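You operate a simulated robot arm through the tools that you are given. There is no shell and no other tool. Be economical: measure what you need, move in short steps, check, and stop when the job is done.

The job below is to be done with a simulated robot arm. You get a single attempt, and the scene is never put back.

Task
Clear the microwave with PAUSE, then heat the stew on LOW for 30 seconds.
Fine: the dish is already inside; press PAUSE once, keep the door shut and wait for DONE.

Only the result counts: the job must be done as asked and must still hold three seconds after the hand-in. Knocking over, shifting, dropping, spilling or breaking anything else fails it.

Robot
A 7-joint arm with a two-finger parallel gripper, fixed in place. Base frame: the origin is at the foot of the arm, x ahead of it, y to its left, z up; the work surface is at about z = 0. Lengths are in m, angles in rad, forces in N, time in s.
With the tool pointing down near the work surface it reaches from about 0.22 to 0.58 m from the base axis. Its first joint turns from -1.152 to 1.152 rad. Payload 2.5 kg.
Tool frame: the origin (TCP) lies between the finger pads and is the grasp point; the fingertips stand 0.023 m ahead of it; z points along the fingers, y is the line along which they close. Largest opening 0.094 m; finger width 0.038, thickness 0.01; the body of the gripper, 0.054 by 0.096 m, starts 0.039 m behind the TCP.
Orientation is that of the tool frame in the base frame, as [roll, pitch, yaw] about the fixed x, y, z axes, in that order (R = Rz(yaw) Ry(pitch) Rx(roll)). With the fingers straight down and closing along the base's y, the tool's x points along the base's -x, its y along +y and its z along -z.

Tools
- The arm moves only by the tool drive_tool. Its argument "motion" is a list of rows, each a list of 7 numbers: the shift along the base's x, y, z in mm, then the turn, a rotation vector about the base's x, y, z in rad, then the opening, from 0 (shut) to 1 (fully open). In form: [[tx, ty, tz, wx, wy, wz, hand], ...]. A call has 1 to 20 rows; each row is the pose to reach, as a shift and turn from the pose commanded when the call began. Each row takes 0.2 s and may step no farther than 0.05 m and 0.15 rad from the row before; otherwise, or with a gripper value out of range, the whole call is refused. Where a pose cannot be reached the arm comes as near as it can. A force on the tool above 40 N (or 10 N above the force at the start of the call, whichever is more), or a blocked arm, ends the call early, and 0.2 s more pass. The fingers move at their own pace (about 0.108 m/s each) and stop on an object; they squeeze with about 33 N. The grip force told is the motor's: it shows also when the fingers shut on nothing. Time passes only in rows, and 0.2 s behind the last, so rows that repeat a pose let the fingers close. It gives the time, the measured TCP pose, the force on the tool (base axes), the opening and the grip force at its end, in the units of the frame above (readings bear some noise), with the torque about the TCP (base axes, N m) and any sound that the robot's microphone picked up.
- Cameras (640 x 400 px; columns grow to the right, rows downward): "scene" is fixed at [0.1322, -0.4269, 0.5279]; the picture's right is [0.58, -0.82, 0.00], its down [-0.60, -0.42, -0.68] and it looks along [0.56, 0.39, -0.73] (base axes); focal length 236 px, centre (320, 200). "wrist" rides on the gripper at [0.086, 0.016, -0.074] in the tool frame; the picture's right is [-0.18, 0.98, 0.00], its down [-0.58, -0.11, -0.81] and it looks along [-0.79, -0.15, 0.59] (tool axes); focal length 243 px, centre (320, 200). There is no depth. A picture from a camera that has moved, and an enlarged one, comes with that camera's place and axes in the base frame and with its lens. The place of the scene camera against the robot may be out by one fixed shift of up to 0.012 m in any direction.
- capture(camera): a new picture of that camera. The clock stands still meanwhile.
- inspect(camera, box): a new picture of the part [left, top, right, bottom] of that camera's present view, enlarged. The clock stands still meanwhile.
- close_job(): hands the job in; it is judged then, once.

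Work in short steps. Places have to be worked out from the pictures, the camera data and where the tool is seen: move nearer, look again, correct. Check each grasp and each placing, and mend what went wrong. You have 120 turns and 68 pictures in all, those below and enlarged ones among them. Open the gripper and draw the arm clear of the work before you hand the job in, unless the task says otherwise; then end with one line.

The tools are called after "Request:" by a JSON object that holds its "api" and its "payload". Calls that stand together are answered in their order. drive_tool: Moves the arm, as the interface text tells. Its arguments: {"type":"object","properties":{"motion":{"type":"array"}},"required":["motion"]} The other tools are called the same way: capture (camera) takes a picture; inspect (camera, box) takes an enlarged picture of a part of a camera's view; close_job () hands the job in.

At the start:

```text
clock: 0.0
eef_pos: [0.2405, -0.2998, 0.3605]
tcp_rot: [3.14, 0.0, -3.141]
ft_force: [0.0, -0.3, -0.6]
torque: [0.02, 0.02, 0.03]
opening: 0.0941
finger_force: 0.1
```

scene: 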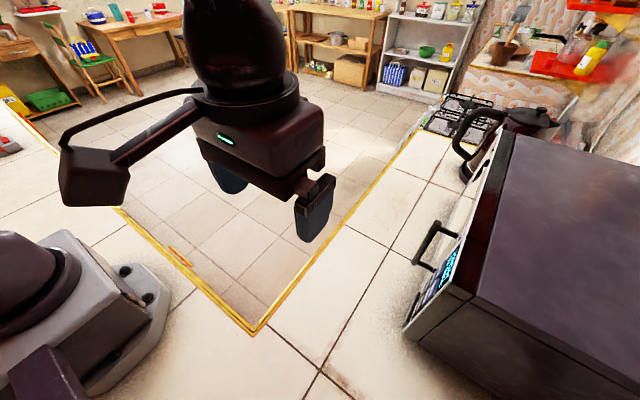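
wrist: 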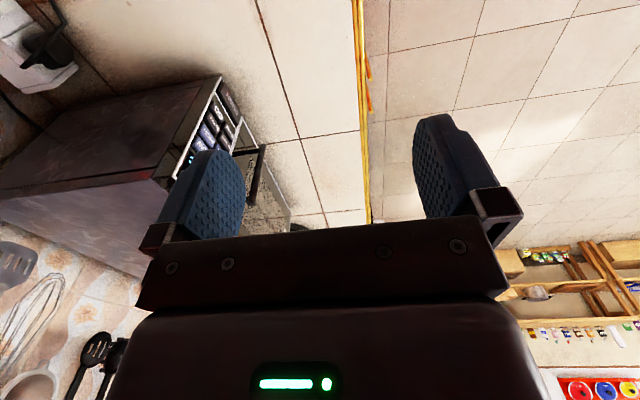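

The microwave stands at the right of the scene with its panel facing the arm's left side. I enlarge both views to read the panel.

Request:
{"api": "inspect", "payload": {"camera": "wrist", "box": [130, 60, 310, 250]}}

Request:
{"api": "inspect", "payload": {"camera": "scene", "box": [380, 130, 540, 350]}}

```text
2.11 times, centred on (220, 155) of wrist
camera zoom: at [0.1534, -0.2841, 0.4351], right [0.18, 0.98, 0.0], down [0.58, -0.11, 0.81], along [0.79, -0.15, -0.59], focal length 511 px, centre (530, 295)
```

zoom: 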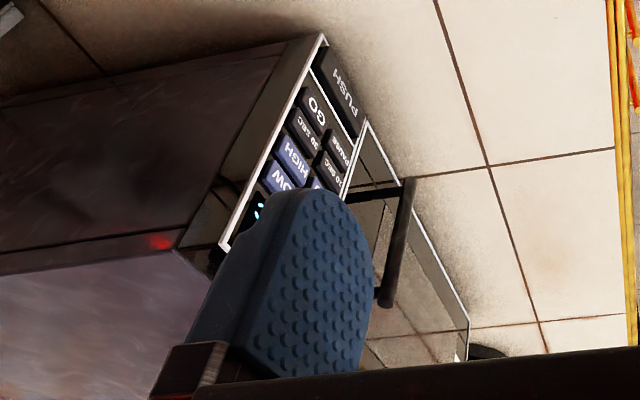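

```text
1.82 times, centred on (460, 240) of scene
camera zoom: at [0.1322, -0.4269, 0.5279], right [0.58, -0.82, 0.0], down [-0.6, -0.42, -0.68], along [0.56, 0.39, -0.73], focal length 430 px, centre (66, 127)
```

zoom: 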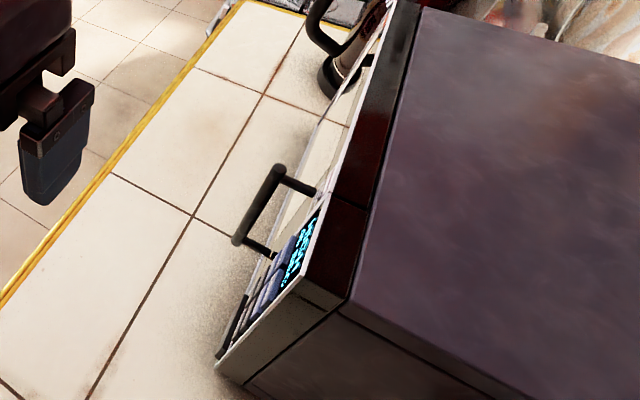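

The panel face works out at about y = -0.486, facing +y. It runs from x = 0.33 (panel end) towards +x, at z = 0.02 to 0.25. I turn the tool halfway toward -y, staying high and back, with the fingers closing.

Request:
{"api": "drive_tool", "payload": {"motion": [[10, 15, 0, -0.14, 0, 0, 0], [20, 30, 0, -0.28, 0, 0, 0], [30, 45, 0, -0.42, 0, 0, 0], [40, 60, 0, -0.56, 0, 0, 0], [50, 75, 0, -0.7, 0, 0, 0], [60, 90, 0, -0.84, 0, 0, 0], [70, 100, 0, -0.98, 0, 0, 0]]}}

Request:
{"api": "capture", "payload": {"camera": "wrist"}}

```text
clock: 1.6
eef_pos: [0.3095, -0.2019, 0.361]
tcp_rot: [-2.158, 0.003, 3.141]
ft_force: [-0.4, -0.4, 0.3]
torque: [-0.01, 0.0, 0.01]
opening: 0.0003
finger_force: 33.3
```

```text
63 pictures are left
camera wrist: at [0.2232, -0.1308, 0.3882], right [0.18, 0.55, -0.82], down [0.58, 0.61, 0.54], along [0.79, -0.57, -0.2], focal length 243 px, centre (320, 200)
```

wrist: 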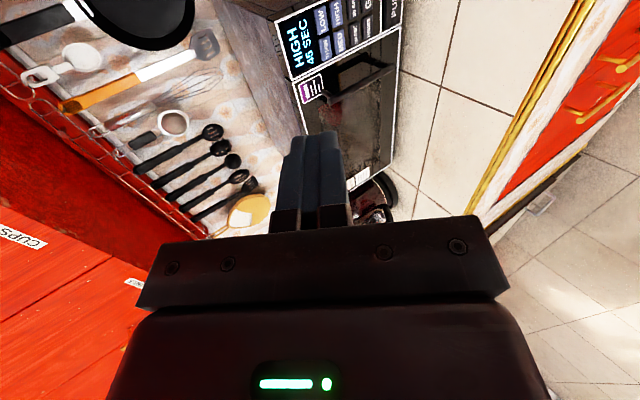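

The display shows HIGH 45 SEC, so there is an old program to clear. I finish turning to horizontal, lower the tool and look again.

Request:
{"api": "drive_tool", "payload": {"motion": [[0, 0, -10, -0.14, 0, 0, 0], [0, 0, -30, -0.28, 0, 0, 0], [0, 0, -50, -0.42, 0, 0, 0], [0, 0, -70, -0.56, 0, 0, 0], [0, 0, -90, -0.59, 0, 0, 0]]}}

Request:
{"api": "capture", "payload": {"camera": "wrist"}}

Request:
{"api": "capture", "payload": {"camera": "scene"}}

```text
clock: 2.8
eef_pos: [0.3094, -0.1989, 0.2722]
tcp_rot: [-1.57, 0.002, -3.141]
ft_force: [0.0, 0.0, 0.4]
torque: [-0.04, 0.0, 0.01]
opening: 0.0
finger_force: 33.6
```

```text
62 pictures are left
camera wrist: at [0.223, -0.1256, 0.2543], right [0.19, 0.0, -0.98], down [0.58, 0.81, 0.11], along [0.79, -0.59, 0.15], focal length 243 px, centre (320, 200)
```

wrist: 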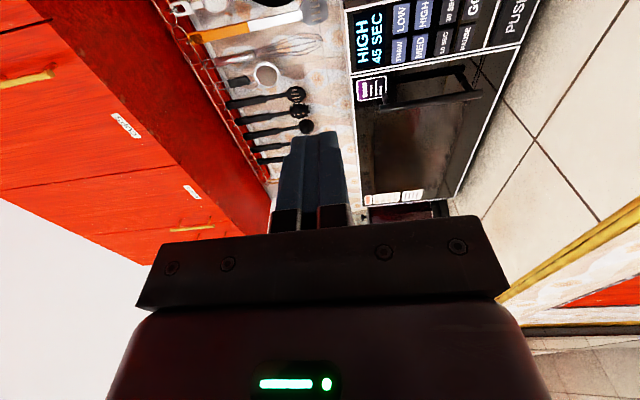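

```text
61 pictures are left
```

scene: 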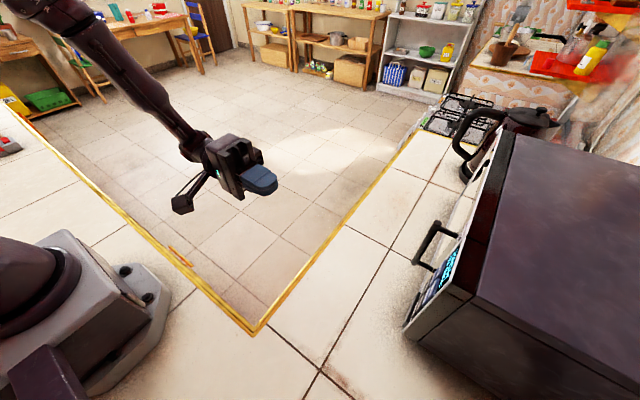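

The panel sits at the top edge of the wrist view. I shift back in x and lower to see all of it.

Request:
{"api": "drive_tool", "payload": {"motion": [[-35, 0, -35, 0, 0, 0, 0], [-70, 0, -70, 0, 0, 0, 0]]}}

Request:
{"api": "inspect", "payload": {"camera": "wrist", "box": [220, 0, 520, 190]}}

```text
clock: 3.4
eef_pos: [0.2376, -0.2004, 0.2]
tcp_rot: [-1.571, 0.002, -3.141]
ft_force: [-0.2, -0.7, -0.6]
torque: [0.03, -0.04, 0.01]
opening: 0.0
finger_force: 33.1
```

```text
2.11 times, centred on (370, 95) of wrist
camera zoom: at [0.1509, -0.1249, 0.1838], right [0.19, 0.0, -0.98], down [0.58, 0.81, 0.11], along [0.79, -0.59, 0.15], focal length 511 px, centre (215, 421)
```

zoom: 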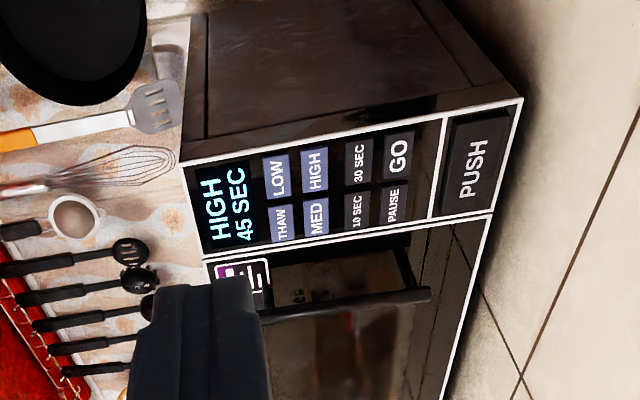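

The panel reads as two columns, with LOW, HIGH, 30 SEC and GO at x≈0.355 and PAUSE at about (0.394, -0.497, 0.089). The row pitch is about 0.029 and the handle bar is near x≈0.447. I approach to a stand-off in front of PAUSE and check the alignment.

Request:
{"api": "drive_tool", "payload": {"motion": [[22, -33, -16, 0, 0, 0, 0], [44, -66, -32, 0, 0, 0, 0], [66, -99, -48, 0, 0, 0, 0], [88, -132, -64, 0, 0, 0, 0], [110, -165, -80, 0, 0, 0, 0], [132, -198, -96, 0, 0, 0, 0], [154, -225, -111, 0, 0, 0, 0], [154, -225, -111, 0, 0, 0, 0]]}}

Request:
{"api": "capture", "payload": {"camera": "wrist"}}

Request:
{"api": "inspect", "payload": {"camera": "scene", "box": [380, 180, 540, 360]}}

```text
clock: 5.2
eef_pos: [0.3932, -0.4266, 0.089]
tcp_rot: [-1.572, 0.0, -3.141]
ft_force: [0.4, -0.4, -0.2]
torque: [-0.01, 0.03, -0.01]
opening: 0.0
finger_force: 32.6
```

```text
59 pictures are left
camera wrist: at [0.3072, -0.3517, 0.0726], right [0.18, 0.0, -0.98], down [0.58, 0.81, 0.11], along [0.79, -0.59, 0.15], focal length 243 px, centre (320, 200)
```

wrist: 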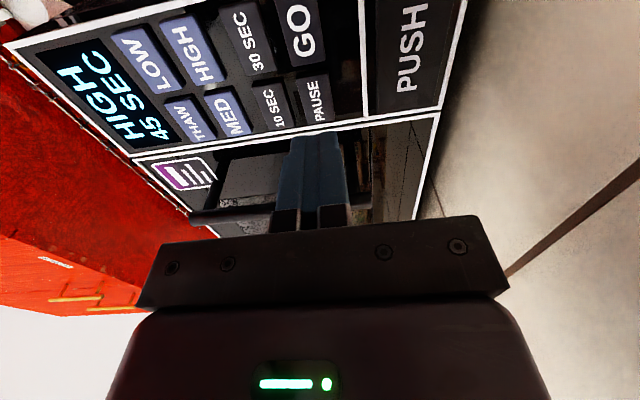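

```text
2.22 times, centred on (460, 270) of scene
camera zoom: at [0.1322, -0.4269, 0.5279], right [0.58, -0.82, 0.0], down [-0.6, -0.42, -0.68], along [0.56, 0.39, -0.73], focal length 525 px, centre (9, 44)
```

zoom: 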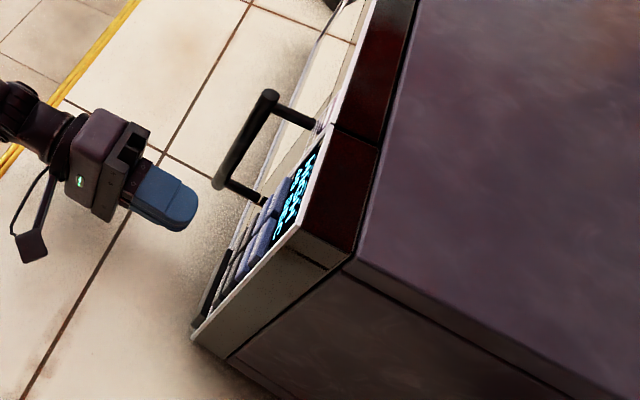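

The tool lines up with PAUSE to within a few mm, and the key sits about 3 mm higher than the fingertip. I correct that and advance gently to near contact.

Request:
{"api": "drive_tool", "payload": {"motion": [[1, -15, 3, 0, 0, 0, 0], [1, -28, 3, 0, 0, 0, 0], [1, -34, 3, 0, 0, 0, 0], [1, -36, 3, 0, 0, 0, 0]]}}

Request:
{"api": "capture", "payload": {"camera": "wrist"}}

```text
clock: 6.2
eef_pos: [0.3954, -0.4623, 0.0929]
tcp_rot: [-1.574, 0.001, -3.141]
ft_force: [-0.3, 0.3, 0.5]
torque: [0.0, 0.0, 0.03]
opening: 0.0
finger_force: 33.0
```

```text
57 pictures are left
camera wrist: at [0.3083, -0.3871, 0.0766], right [0.18, 0.0, -0.98], down [0.58, 0.81, 0.11], along [0.79, -0.59, 0.15], focal length 243 px, centre (320, 200)
```

wrist: 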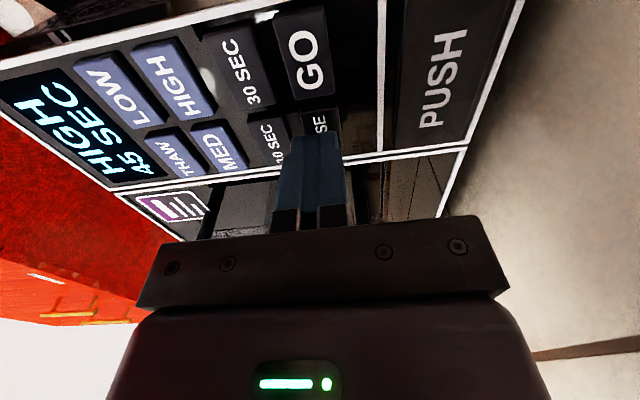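

The fingertip sits centred over PAUSE, clear of 10 SEC and GO. I advance in 2 mm steps and watch the force and sound.

Request:
{"api": "drive_tool", "payload": {"motion": [[0, -2, 0, 0, 0, 0, 0], [0, -4, 0, 0, 0, 0, 0], [0, -6, 0, 0, 0, 0, 0]]}}

```text
clock: 7.0
eef_pos: [0.3957, -0.4673, 0.0928]
tcp_rot: [-1.573, 0.001, -3.14]
ft_force: [-1.3, 1.5, -0.5]
torque: [0.01, -0.02, -0.03]
opening: 0.0
finger_force: 33.3
heard: click
```

A click came with light contact, so I back off and read the display.

Request:
{"api": "drive_tool", "payload": {"motion": [[0, 10, 0, 0, 0, 0, 0], [-5, 30, 0, 0, 0, 0, 0]]}}

Request:
{"api": "capture", "payload": {"camera": "wrist"}}

```text
clock: 7.6
eef_pos: [0.3883, -0.4375, 0.0917]
tcp_rot: [-1.571, 0.002, -3.141]
ft_force: [-0.8, -0.8, 0.5]
torque: [0.01, 0.01, -0.03]
opening: 0.0001
finger_force: 32.2
```

```text
56 pictures are left
camera wrist: at [0.3027, -0.3627, 0.0757], right [0.19, 0.0, -0.98], down [0.58, 0.81, 0.11], along [0.79, -0.59, 0.15], focal length 243 px, centre (320, 200)
```

wrist: 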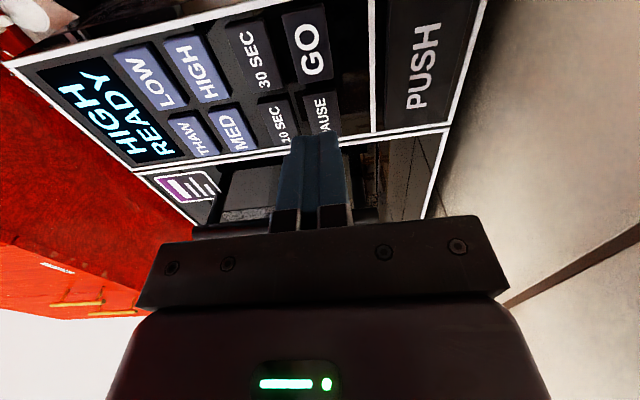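

PAUSE cleared the old time, and the display now shows HIGH READY. LOW works out at about (0.351, z 0.1755), so I move to a stand-off there.

Request:
{"api": "drive_tool", "payload": {"motion": [[-20, 10, 30, 0, 0, 0, 0], [-40, 5, 60, 0, 0, 0, 0], [-40, -10, 83, 0, 0, 0, 0], [-40, -20, 83, 0, 0, 0, 0], [-40, -20, 83, 0, 0, 0, 0]]}}

Request:
{"api": "capture", "payload": {"camera": "wrist"}}

```text
clock: 8.8
eef_pos: [0.3502, -0.4556, 0.1758]
tcp_rot: [-1.572, -0.001, 3.141]
ft_force: [-0.5, 0.8, 1.1]
torque: [-0.02, -0.03, -0.01]
opening: 0.0002
finger_force: 32.9
```

```text
55 pictures are left
camera wrist: at [0.2635, -0.3808, 0.159], right [0.18, 0.0, -0.98], down [0.58, 0.81, 0.11], along [0.79, -0.59, 0.15], focal length 243 px, centre (320, 200)
```

wrist: 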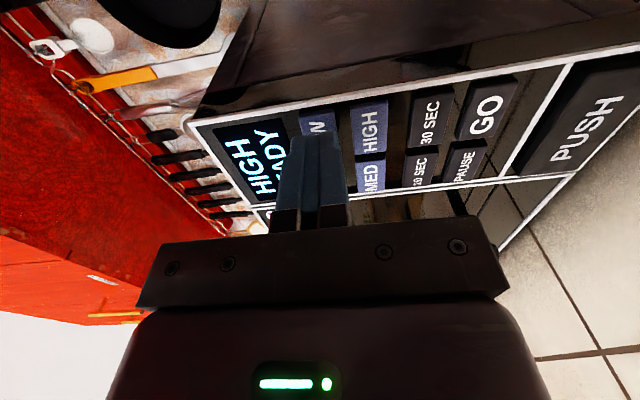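

The fingertip is centred on LOW. I press it in small steps until it clicks, then back off.

Request:
{"api": "drive_tool", "payload": {"motion": [[0, -4, 0, 0, 0, 0, 0], [0, -8, 0, 0, 0, 0, 0], [0, -10, 0, 0, 0, 0, 0]]}}

```text
clock: 9.6
eef_pos: [0.3503, -0.4674, 0.1762]
tcp_rot: [-1.573, 0.0, -3.141]
ft_force: [-0.6, 2.9, -1.1]
torque: [0.05, 0.03, -0.04]
opening: 0.0
finger_force: 33.1
heard: click
```

It clicked. I retract, move to the 30 SEC stand-off (z≈0.119) and read the display.

Request:
{"api": "drive_tool", "payload": {"motion": [[0, 15, 0, 0, 0, 0, 0], [0, 25, -25, 0, 0, 0, 0], [0, 15, -56, 0, 0, 0, 0], [0, 15, -56, 0, 0, 0, 0]]}}

Request:
{"api": "capture", "payload": {"camera": "wrist"}}

```text
clock: 10.6
eef_pos: [0.3503, -0.45, 0.1195]
tcp_rot: [-1.57, 0.0, -3.141]
ft_force: [-0.9, 0.0, -0.6]
torque: [0.02, -0.01, -0.03]
opening: 0.0
finger_force: 33.2
```

```text
54 pictures are left
camera wrist: at [0.2638, -0.3752, 0.1041], right [0.18, 0.0, -0.98], down [0.58, 0.81, 0.11], along [0.79, -0.59, 0.15], focal length 243 px, centre (320, 200)
```

wrist: 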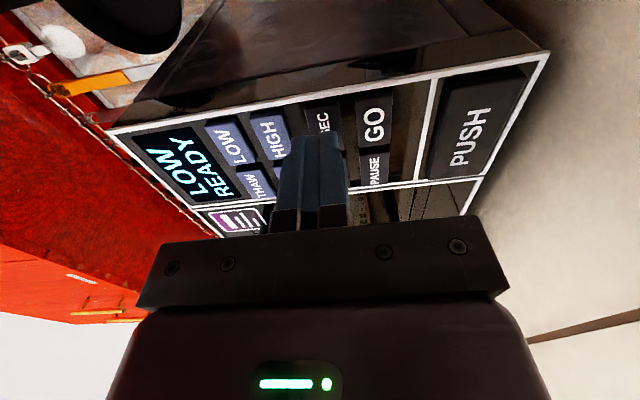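

The display shows LOW READY and the finger is aligned with 30 SEC. I press it once.

Request:
{"api": "drive_tool", "payload": {"motion": [[0, -7, 0, 0, 0, 0, 0], [0, -12, 0, 0, 0, 0, 0], [0, -15, 0, 0, 0, 0, 0]]}}

```text
clock: 11.4
eef_pos: [0.3509, -0.4661, 0.1195]
tcp_rot: [-1.571, -0.002, 3.138]
ft_force: [-1.6, 1.9, 1.5]
torque: [-0.03, -0.01, 0.03]
opening: 0.0
finger_force: 33.3
heard: click
```

It clicked. I retract, go to the GO stand-off (z≈0.0915) and read the display.

Request:
{"api": "drive_tool", "payload": {"motion": [[0, 15, 0, 0, 0, 0, 0], [0, 20, -15, 0, 0, 0, 0], [0, 15, -28, 0, 0, 0, 0], [0, 15, -28, 0, 0, 0, 0]]}}

Request:
{"api": "capture", "payload": {"camera": "wrist"}}

```text
clock: 12.4
eef_pos: [0.3512, -0.4546, 0.0922]
tcp_rot: [-1.572, -0.001, 3.142]
ft_force: [0.6, -0.5, -0.4]
torque: [0.01, -0.03, 0.0]
opening: 0.0
finger_force: 33.0
```

```text
53 pictures are left
camera wrist: at [0.2648, -0.3785, 0.0752], right [0.18, 0.0, -0.98], down [0.58, 0.81, 0.11], along [0.79, -0.59, 0.15], focal length 243 px, centre (320, 200)
```

wrist: 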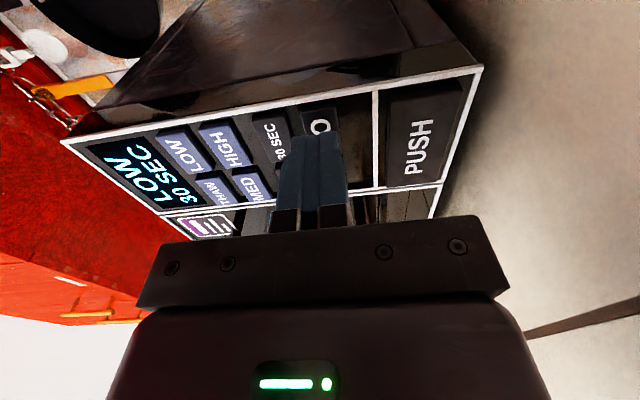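

The display shows LOW 30 SEC, as asked. I press GO.

Request:
{"api": "drive_tool", "payload": {"motion": [[0, -7, 0, 0, 0, 0, 0], [0, -12, 0, 0, 0, 0, 0], [0, -15, 0, 0, 0, 0, 0]]}}

```text
clock: 13.2
eef_pos: [0.3502, -0.4674, 0.0908]
tcp_rot: [-1.57, 0.002, 3.141]
ft_force: [1.2, 3.3, 2.0]
torque: [-0.04, -0.01, -0.02]
opening: 0.0
finger_force: 32.5
heard: click
```

It clicked. I draw back clear, open the gripper and check that it is running.

Request:
{"api": "drive_tool", "payload": {"motion": [[0, 30, 0, 0, 0, 0, 0], [-15, 70, 15, 0, 0, 0, 0], [-30, 110, 30, 0, 0, 0, 0], [-50, 150, 50, 0, 0, 0, 0.3], [-75, 185, 70, 0, 0, 0, 0.6], [-100, 220, 90, 0, 0, 0, 0.6]]}}

Request:
{"api": "inspect", "payload": {"camera": "wrist", "box": [220, 0, 520, 190]}}

```text
clock: 14.6
eef_pos: [0.2462, -0.2461, 0.1824]
tcp_rot: [-1.572, 0.0, -3.14]
ft_force: [0.2, -0.4, 0.2]
torque: [0.0, -0.03, -0.01]
opening: 0.0565
finger_force: 0.2
```

```text
2.11 times, centred on (370, 95) of wrist
camera zoom: at [0.16, -0.1709, 0.166], right [0.18, 0.0, -0.98], down [0.58, 0.81, 0.11], along [0.79, -0.59, 0.15], focal length 511 px, centre (215, 421)
```

zoom: 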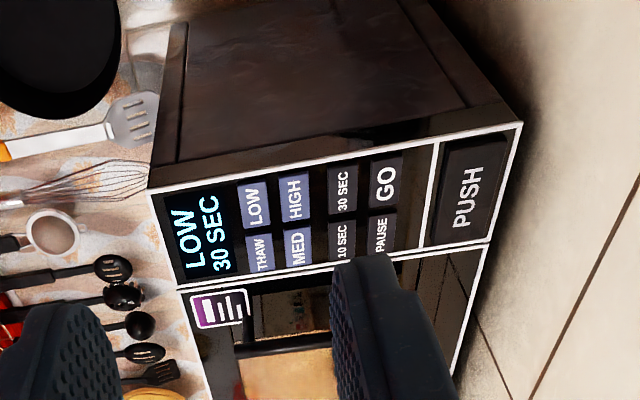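

The door window is lit, so it seems to be running. I wait in place and check the countdown.

Request:
{"api": "drive_tool", "payload": {"motion": [[0, 0, 0, 0, 0, 0, 0.6], [0, 0, 0, 0, 0, 0, 0.6], [0, 0, 0, 0, 0, 0, 0.6], [0, 0, 0, 0, 0, 0, 0.6], [0, 0, 0, 0, 0, 0, 0.6], [0, 0, 0, 0, 0, 0, 0.6], [0, 0, 0, 0, 0, 0, 0.6], [0, 0, 0, 0, 0, 0, 0.6], [0, 0, 0, 0, 0, 0, 0.6], [0, 0, 0, 0, 0, 0, 0.6], [0, 0, 0, 0, 0, 0, 0.6], [0, 0, 0, 0, 0, 0, 0.6], [0, 0, 0, 0, 0, 0, 0.6], [0, 0, 0, 0, 0, 0, 0.6], [0, 0, 0, 0, 0, 0, 0.6], [0, 0, 0, 0, 0, 0, 0.6], [0, 0, 0, 0, 0, 0, 0.6], [0, 0, 0, 0, 0, 0, 0.6], [0, 0, 0, 0, 0, 0, 0.6], [0, 0, 0, 0, 0, 0, 0.6]]}}

Request:
{"api": "inspect", "payload": {"camera": "wrist", "box": [220, 0, 520, 190]}}

```text
clock: 18.8
eef_pos: [0.2467, -0.2454, 0.1821]
tcp_rot: [-1.571, 0.0, 3.141]
ft_force: [-0.3, 0.8, 0.5]
torque: [-0.01, -0.01, -0.01]
opening: 0.0563
finger_force: 0.2
```

```text
2.11 times, centred on (370, 95) of wrist
camera zoom: at [0.1605, -0.1713, 0.1658], right [0.18, 0.0, -0.98], down [0.58, 0.81, 0.11], along [0.79, -0.59, 0.15], focal length 511 px, centre (215, 421)
```

zoom: 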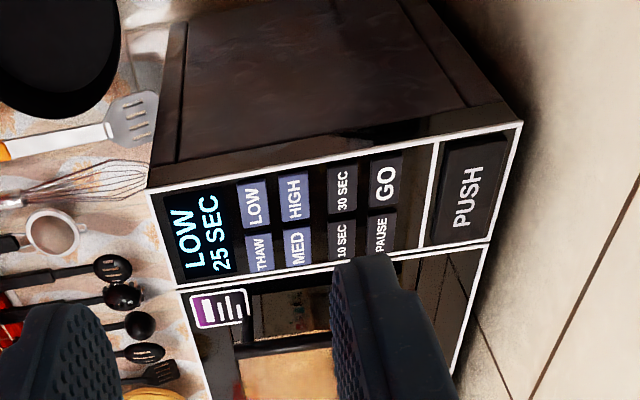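

The display is counting down and shows LOW 25 SEC. I wait out the rest, about 26 s.

Request:
{"api": "drive_tool", "payload": {"motion": [[0, 0, 0, 0, 0, 0, 0.6], [0, 0, 0, 0, 0, 0, 0.6], [0, 0, 0, 0, 0, 0, 0.6], [0, 0, 0, 0, 0, 0, 0.6], [0, 0, 0, 0, 0, 0, 0.6], [0, 0, 0, 0, 0, 0, 0.6], [0, 0, 0, 0, 0, 0, 0.6], [0, 0, 0, 0, 0, 0, 0.6], [0, 0, 0, 0, 0, 0, 0.6], [0, 0, 0, 0, 0, 0, 0.6], [0, 0, 0, 0, 0, 0, 0.6], [0, 0, 0, 0, 0, 0, 0.6], [0, 0, 0, 0, 0, 0, 0.6], [0, 0, 0, 0, 0, 0, 0.6], [0, 0, 0, 0, 0, 0, 0.6], [0, 0, 0, 0, 0, 0, 0.6], [0, 0, 0, 0, 0, 0, 0.6], [0, 0, 0, 0, 0, 0, 0.6], [0, 0, 0, 0, 0, 0, 0.6], [0, 0, 0, 0, 0, 0, 0.6]]}}

Request:
{"api": "drive_tool", "payload": {"motion": [[0, 0, 0, 0, 0, 0, 0.6], [0, 0, 0, 0, 0, 0, 0.6], [0, 0, 0, 0, 0, 0, 0.6], [0, 0, 0, 0, 0, 0, 0.6], [0, 0, 0, 0, 0, 0, 0.6], [0, 0, 0, 0, 0, 0, 0.6], [0, 0, 0, 0, 0, 0, 0.6], [0, 0, 0, 0, 0, 0, 0.6], [0, 0, 0, 0, 0, 0, 0.6], [0, 0, 0, 0, 0, 0, 0.6], [0, 0, 0, 0, 0, 0, 0.6], [0, 0, 0, 0, 0, 0, 0.6], [0, 0, 0, 0, 0, 0, 0.6], [0, 0, 0, 0, 0, 0, 0.6], [0, 0, 0, 0, 0, 0, 0.6], [0, 0, 0, 0, 0, 0, 0.6], [0, 0, 0, 0, 0, 0, 0.6], [0, 0, 0, 0, 0, 0, 0.6], [0, 0, 0, 0, 0, 0, 0.6], [0, 0, 0, 0, 0, 0, 0.6]]}}

Request:
{"api": "drive_tool", "payload": {"motion": [[0, 0, 0, 0, 0, 0, 0.6], [0, 0, 0, 0, 0, 0, 0.6], [0, 0, 0, 0, 0, 0, 0.6], [0, 0, 0, 0, 0, 0, 0.6], [0, 0, 0, 0, 0, 0, 0.6], [0, 0, 0, 0, 0, 0, 0.6], [0, 0, 0, 0, 0, 0, 0.6], [0, 0, 0, 0, 0, 0, 0.6], [0, 0, 0, 0, 0, 0, 0.6], [0, 0, 0, 0, 0, 0, 0.6], [0, 0, 0, 0, 0, 0, 0.6], [0, 0, 0, 0, 0, 0, 0.6], [0, 0, 0, 0, 0, 0, 0.6], [0, 0, 0, 0, 0, 0, 0.6], [0, 0, 0, 0, 0, 0, 0.6], [0, 0, 0, 0, 0, 0, 0.6], [0, 0, 0, 0, 0, 0, 0.6], [0, 0, 0, 0, 0, 0, 0.6], [0, 0, 0, 0, 0, 0, 0.6], [0, 0, 0, 0, 0, 0, 0.6]]}}

Request:
{"api": "drive_tool", "payload": {"motion": [[0, 0, 0, 0, 0, 0, 0.6], [0, 0, 0, 0, 0, 0, 0.6], [0, 0, 0, 0, 0, 0, 0.6], [0, 0, 0, 0, 0, 0, 0.6], [0, 0, 0, 0, 0, 0, 0.6], [0, 0, 0, 0, 0, 0, 0.6], [0, 0, 0, 0, 0, 0, 0.6], [0, 0, 0, 0, 0, 0, 0.6], [0, 0, 0, 0, 0, 0, 0.6], [0, 0, 0, 0, 0, 0, 0.6], [0, 0, 0, 0, 0, 0, 0.6], [0, 0, 0, 0, 0, 0, 0.6], [0, 0, 0, 0, 0, 0, 0.6], [0, 0, 0, 0, 0, 0, 0.6], [0, 0, 0, 0, 0, 0, 0.6], [0, 0, 0, 0, 0, 0, 0.6], [0, 0, 0, 0, 0, 0, 0.6], [0, 0, 0, 0, 0, 0, 0.6], [0, 0, 0, 0, 0, 0, 0.6], [0, 0, 0, 0, 0, 0, 0.6]]}}

Request:
{"api": "drive_tool", "payload": {"motion": [[0, 0, 0, 0, 0, 0, 0.6], [0, 0, 0, 0, 0, 0, 0.6], [0, 0, 0, 0, 0, 0, 0.6], [0, 0, 0, 0, 0, 0, 0.6], [0, 0, 0, 0, 0, 0, 0.6], [0, 0, 0, 0, 0, 0, 0.6], [0, 0, 0, 0, 0, 0, 0.6], [0, 0, 0, 0, 0, 0, 0.6], [0, 0, 0, 0, 0, 0, 0.6], [0, 0, 0, 0, 0, 0, 0.6], [0, 0, 0, 0, 0, 0, 0.6], [0, 0, 0, 0, 0, 0, 0.6], [0, 0, 0, 0, 0, 0, 0.6], [0, 0, 0, 0, 0, 0, 0.6], [0, 0, 0, 0, 0, 0, 0.6], [0, 0, 0, 0, 0, 0, 0.6], [0, 0, 0, 0, 0, 0, 0.6], [0, 0, 0, 0, 0, 0, 0.6], [0, 0, 0, 0, 0, 0, 0.6], [0, 0, 0, 0, 0, 0, 0.6]]}}

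Request:
{"api": "drive_tool", "payload": {"motion": [[0, 0, 0, 0, 0, 0, 0.6], [0, 0, 0, 0, 0, 0, 0.6], [0, 0, 0, 0, 0, 0, 0.6], [0, 0, 0, 0, 0, 0, 0.6], [0, 0, 0, 0, 0, 0, 0.6], [0, 0, 0, 0, 0, 0, 0.6], [0, 0, 0, 0, 0, 0, 0.6], [0, 0, 0, 0, 0, 0, 0.6], [0, 0, 0, 0, 0, 0, 0.6], [0, 0, 0, 0, 0, 0, 0.6], [0, 0, 0, 0, 0, 0, 0.6], [0, 0, 0, 0, 0, 0, 0.6], [0, 0, 0, 0, 0, 0, 0.6], [0, 0, 0, 0, 0, 0, 0.6], [0, 0, 0, 0, 0, 0, 0.6], [0, 0, 0, 0, 0, 0, 0.6], [0, 0, 0, 0, 0, 0, 0.6], [0, 0, 0, 0, 0, 0, 0.6], [0, 0, 0, 0, 0, 0, 0.6], [0, 0, 0, 0, 0, 0, 0.6]]}}

Request:
{"api": "drive_tool", "payload": {"motion": [[0, 0, 0, 0, 0, 0, 0.6], [0, 0, 0, 0, 0, 0, 0.6], [0, 0, 0, 0, 0, 0, 0.6], [0, 0, 0, 0, 0, 0, 0.6], [0, 0, 0, 0, 0, 0, 0.6], [0, 0, 0, 0, 0, 0, 0.6], [0, 0, 0, 0, 0, 0, 0.6], [0, 0, 0, 0, 0, 0, 0.6], [0, 0, 0, 0, 0, 0, 0.6], [0, 0, 0, 0, 0, 0, 0.6], [0, 0, 0, 0, 0, 0, 0.6], [0, 0, 0, 0, 0, 0, 0.6]]}}

Request:
{"api": "inspect", "payload": {"camera": "wrist", "box": [220, 0, 520, 190]}}

```text
clock: 23.0
eef_pos: [0.2473, -0.2458, 0.1825]
tcp_rot: [-1.571, -0.001, -3.141]
ft_force: [0.1, -0.8, -0.2]
torque: [0.0, 0.0, 0.02]
opening: 0.0566
finger_force: 0.1
```

```text
clock: 27.2
eef_pos: [0.2469, -0.2454, 0.1824]
tcp_rot: [-1.571, -0.001, -3.141]
ft_force: [-0.9, 0.0, -1.0]
torque: [0.0, 0.02, -0.02]
opening: 0.0564
finger_force: 0.1
```

```text
clock: 31.4
eef_pos: [0.2466, -0.2455, 0.1823]
tcp_rot: [-1.572, 0.0, 3.141]
ft_force: [0.4, 0.3, -0.4]
torque: [0.01, -0.01, -0.01]
opening: 0.0564
finger_force: 0.1
```

```text
clock: 35.6
eef_pos: [0.2463, -0.2467, 0.1826]
tcp_rot: [-1.572, 0.0, -3.142]
ft_force: [0.3, -1.0, 0.2]
torque: [0.04, 0.0, -0.04]
opening: 0.0563
finger_force: 0.1
```

```text
clock: 39.8
eef_pos: [0.2471, -0.2465, 0.1826]
tcp_rot: [-1.573, 0.001, 3.141]
ft_force: [0.1, 0.0, 0.4]
torque: [0.02, 0.0, -0.02]
opening: 0.0564
finger_force: 0.1
```

```text
clock: 44.0
eef_pos: [0.2463, -0.2448, 0.1814]
tcp_rot: [-1.57, 0.001, -3.141]
ft_force: [-0.2, 0.9, -0.3]
torque: [-0.01, 0.02, -0.02]
opening: 0.0565
finger_force: 0.0
```

```text
clock: 46.6
eef_pos: [0.2454, -0.2457, 0.1826]
tcp_rot: [-1.571, 0.0, -3.14]
ft_force: [0.0, -0.4, 0.7]
torque: [-0.05, -0.01, 0.0]
opening: 0.0564
finger_force: 0.2
```

```text
2.11 times, centred on (370, 95) of wrist
camera zoom: at [0.1605, -0.1713, 0.1658], right [0.18, 0.0, -0.98], down [0.58, 0.81, 0.11], along [0.79, -0.59, 0.15], focal length 511 px, centre (215, 421)
```

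zoom: 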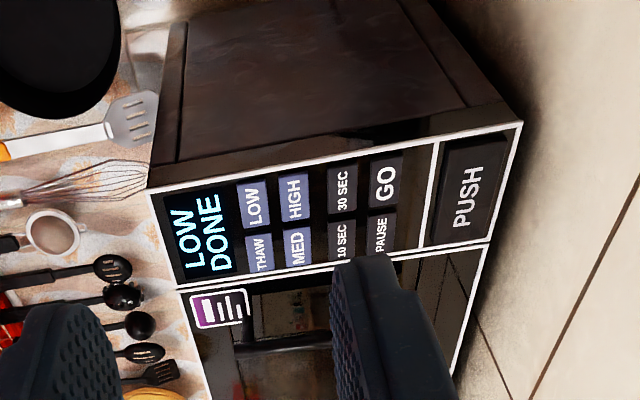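

The display shows LOW DONE, the door is shut, and the arm is clear with the gripper open. I hand the job in.

Request:
{"api": "close_job", "payload": {}}

```text
The job is handed in.
```

I cleared the microwave with one press of PAUSE, then ran the stew on LOW for 30 seconds; the display reads LOW DONE and the door stayed shut.
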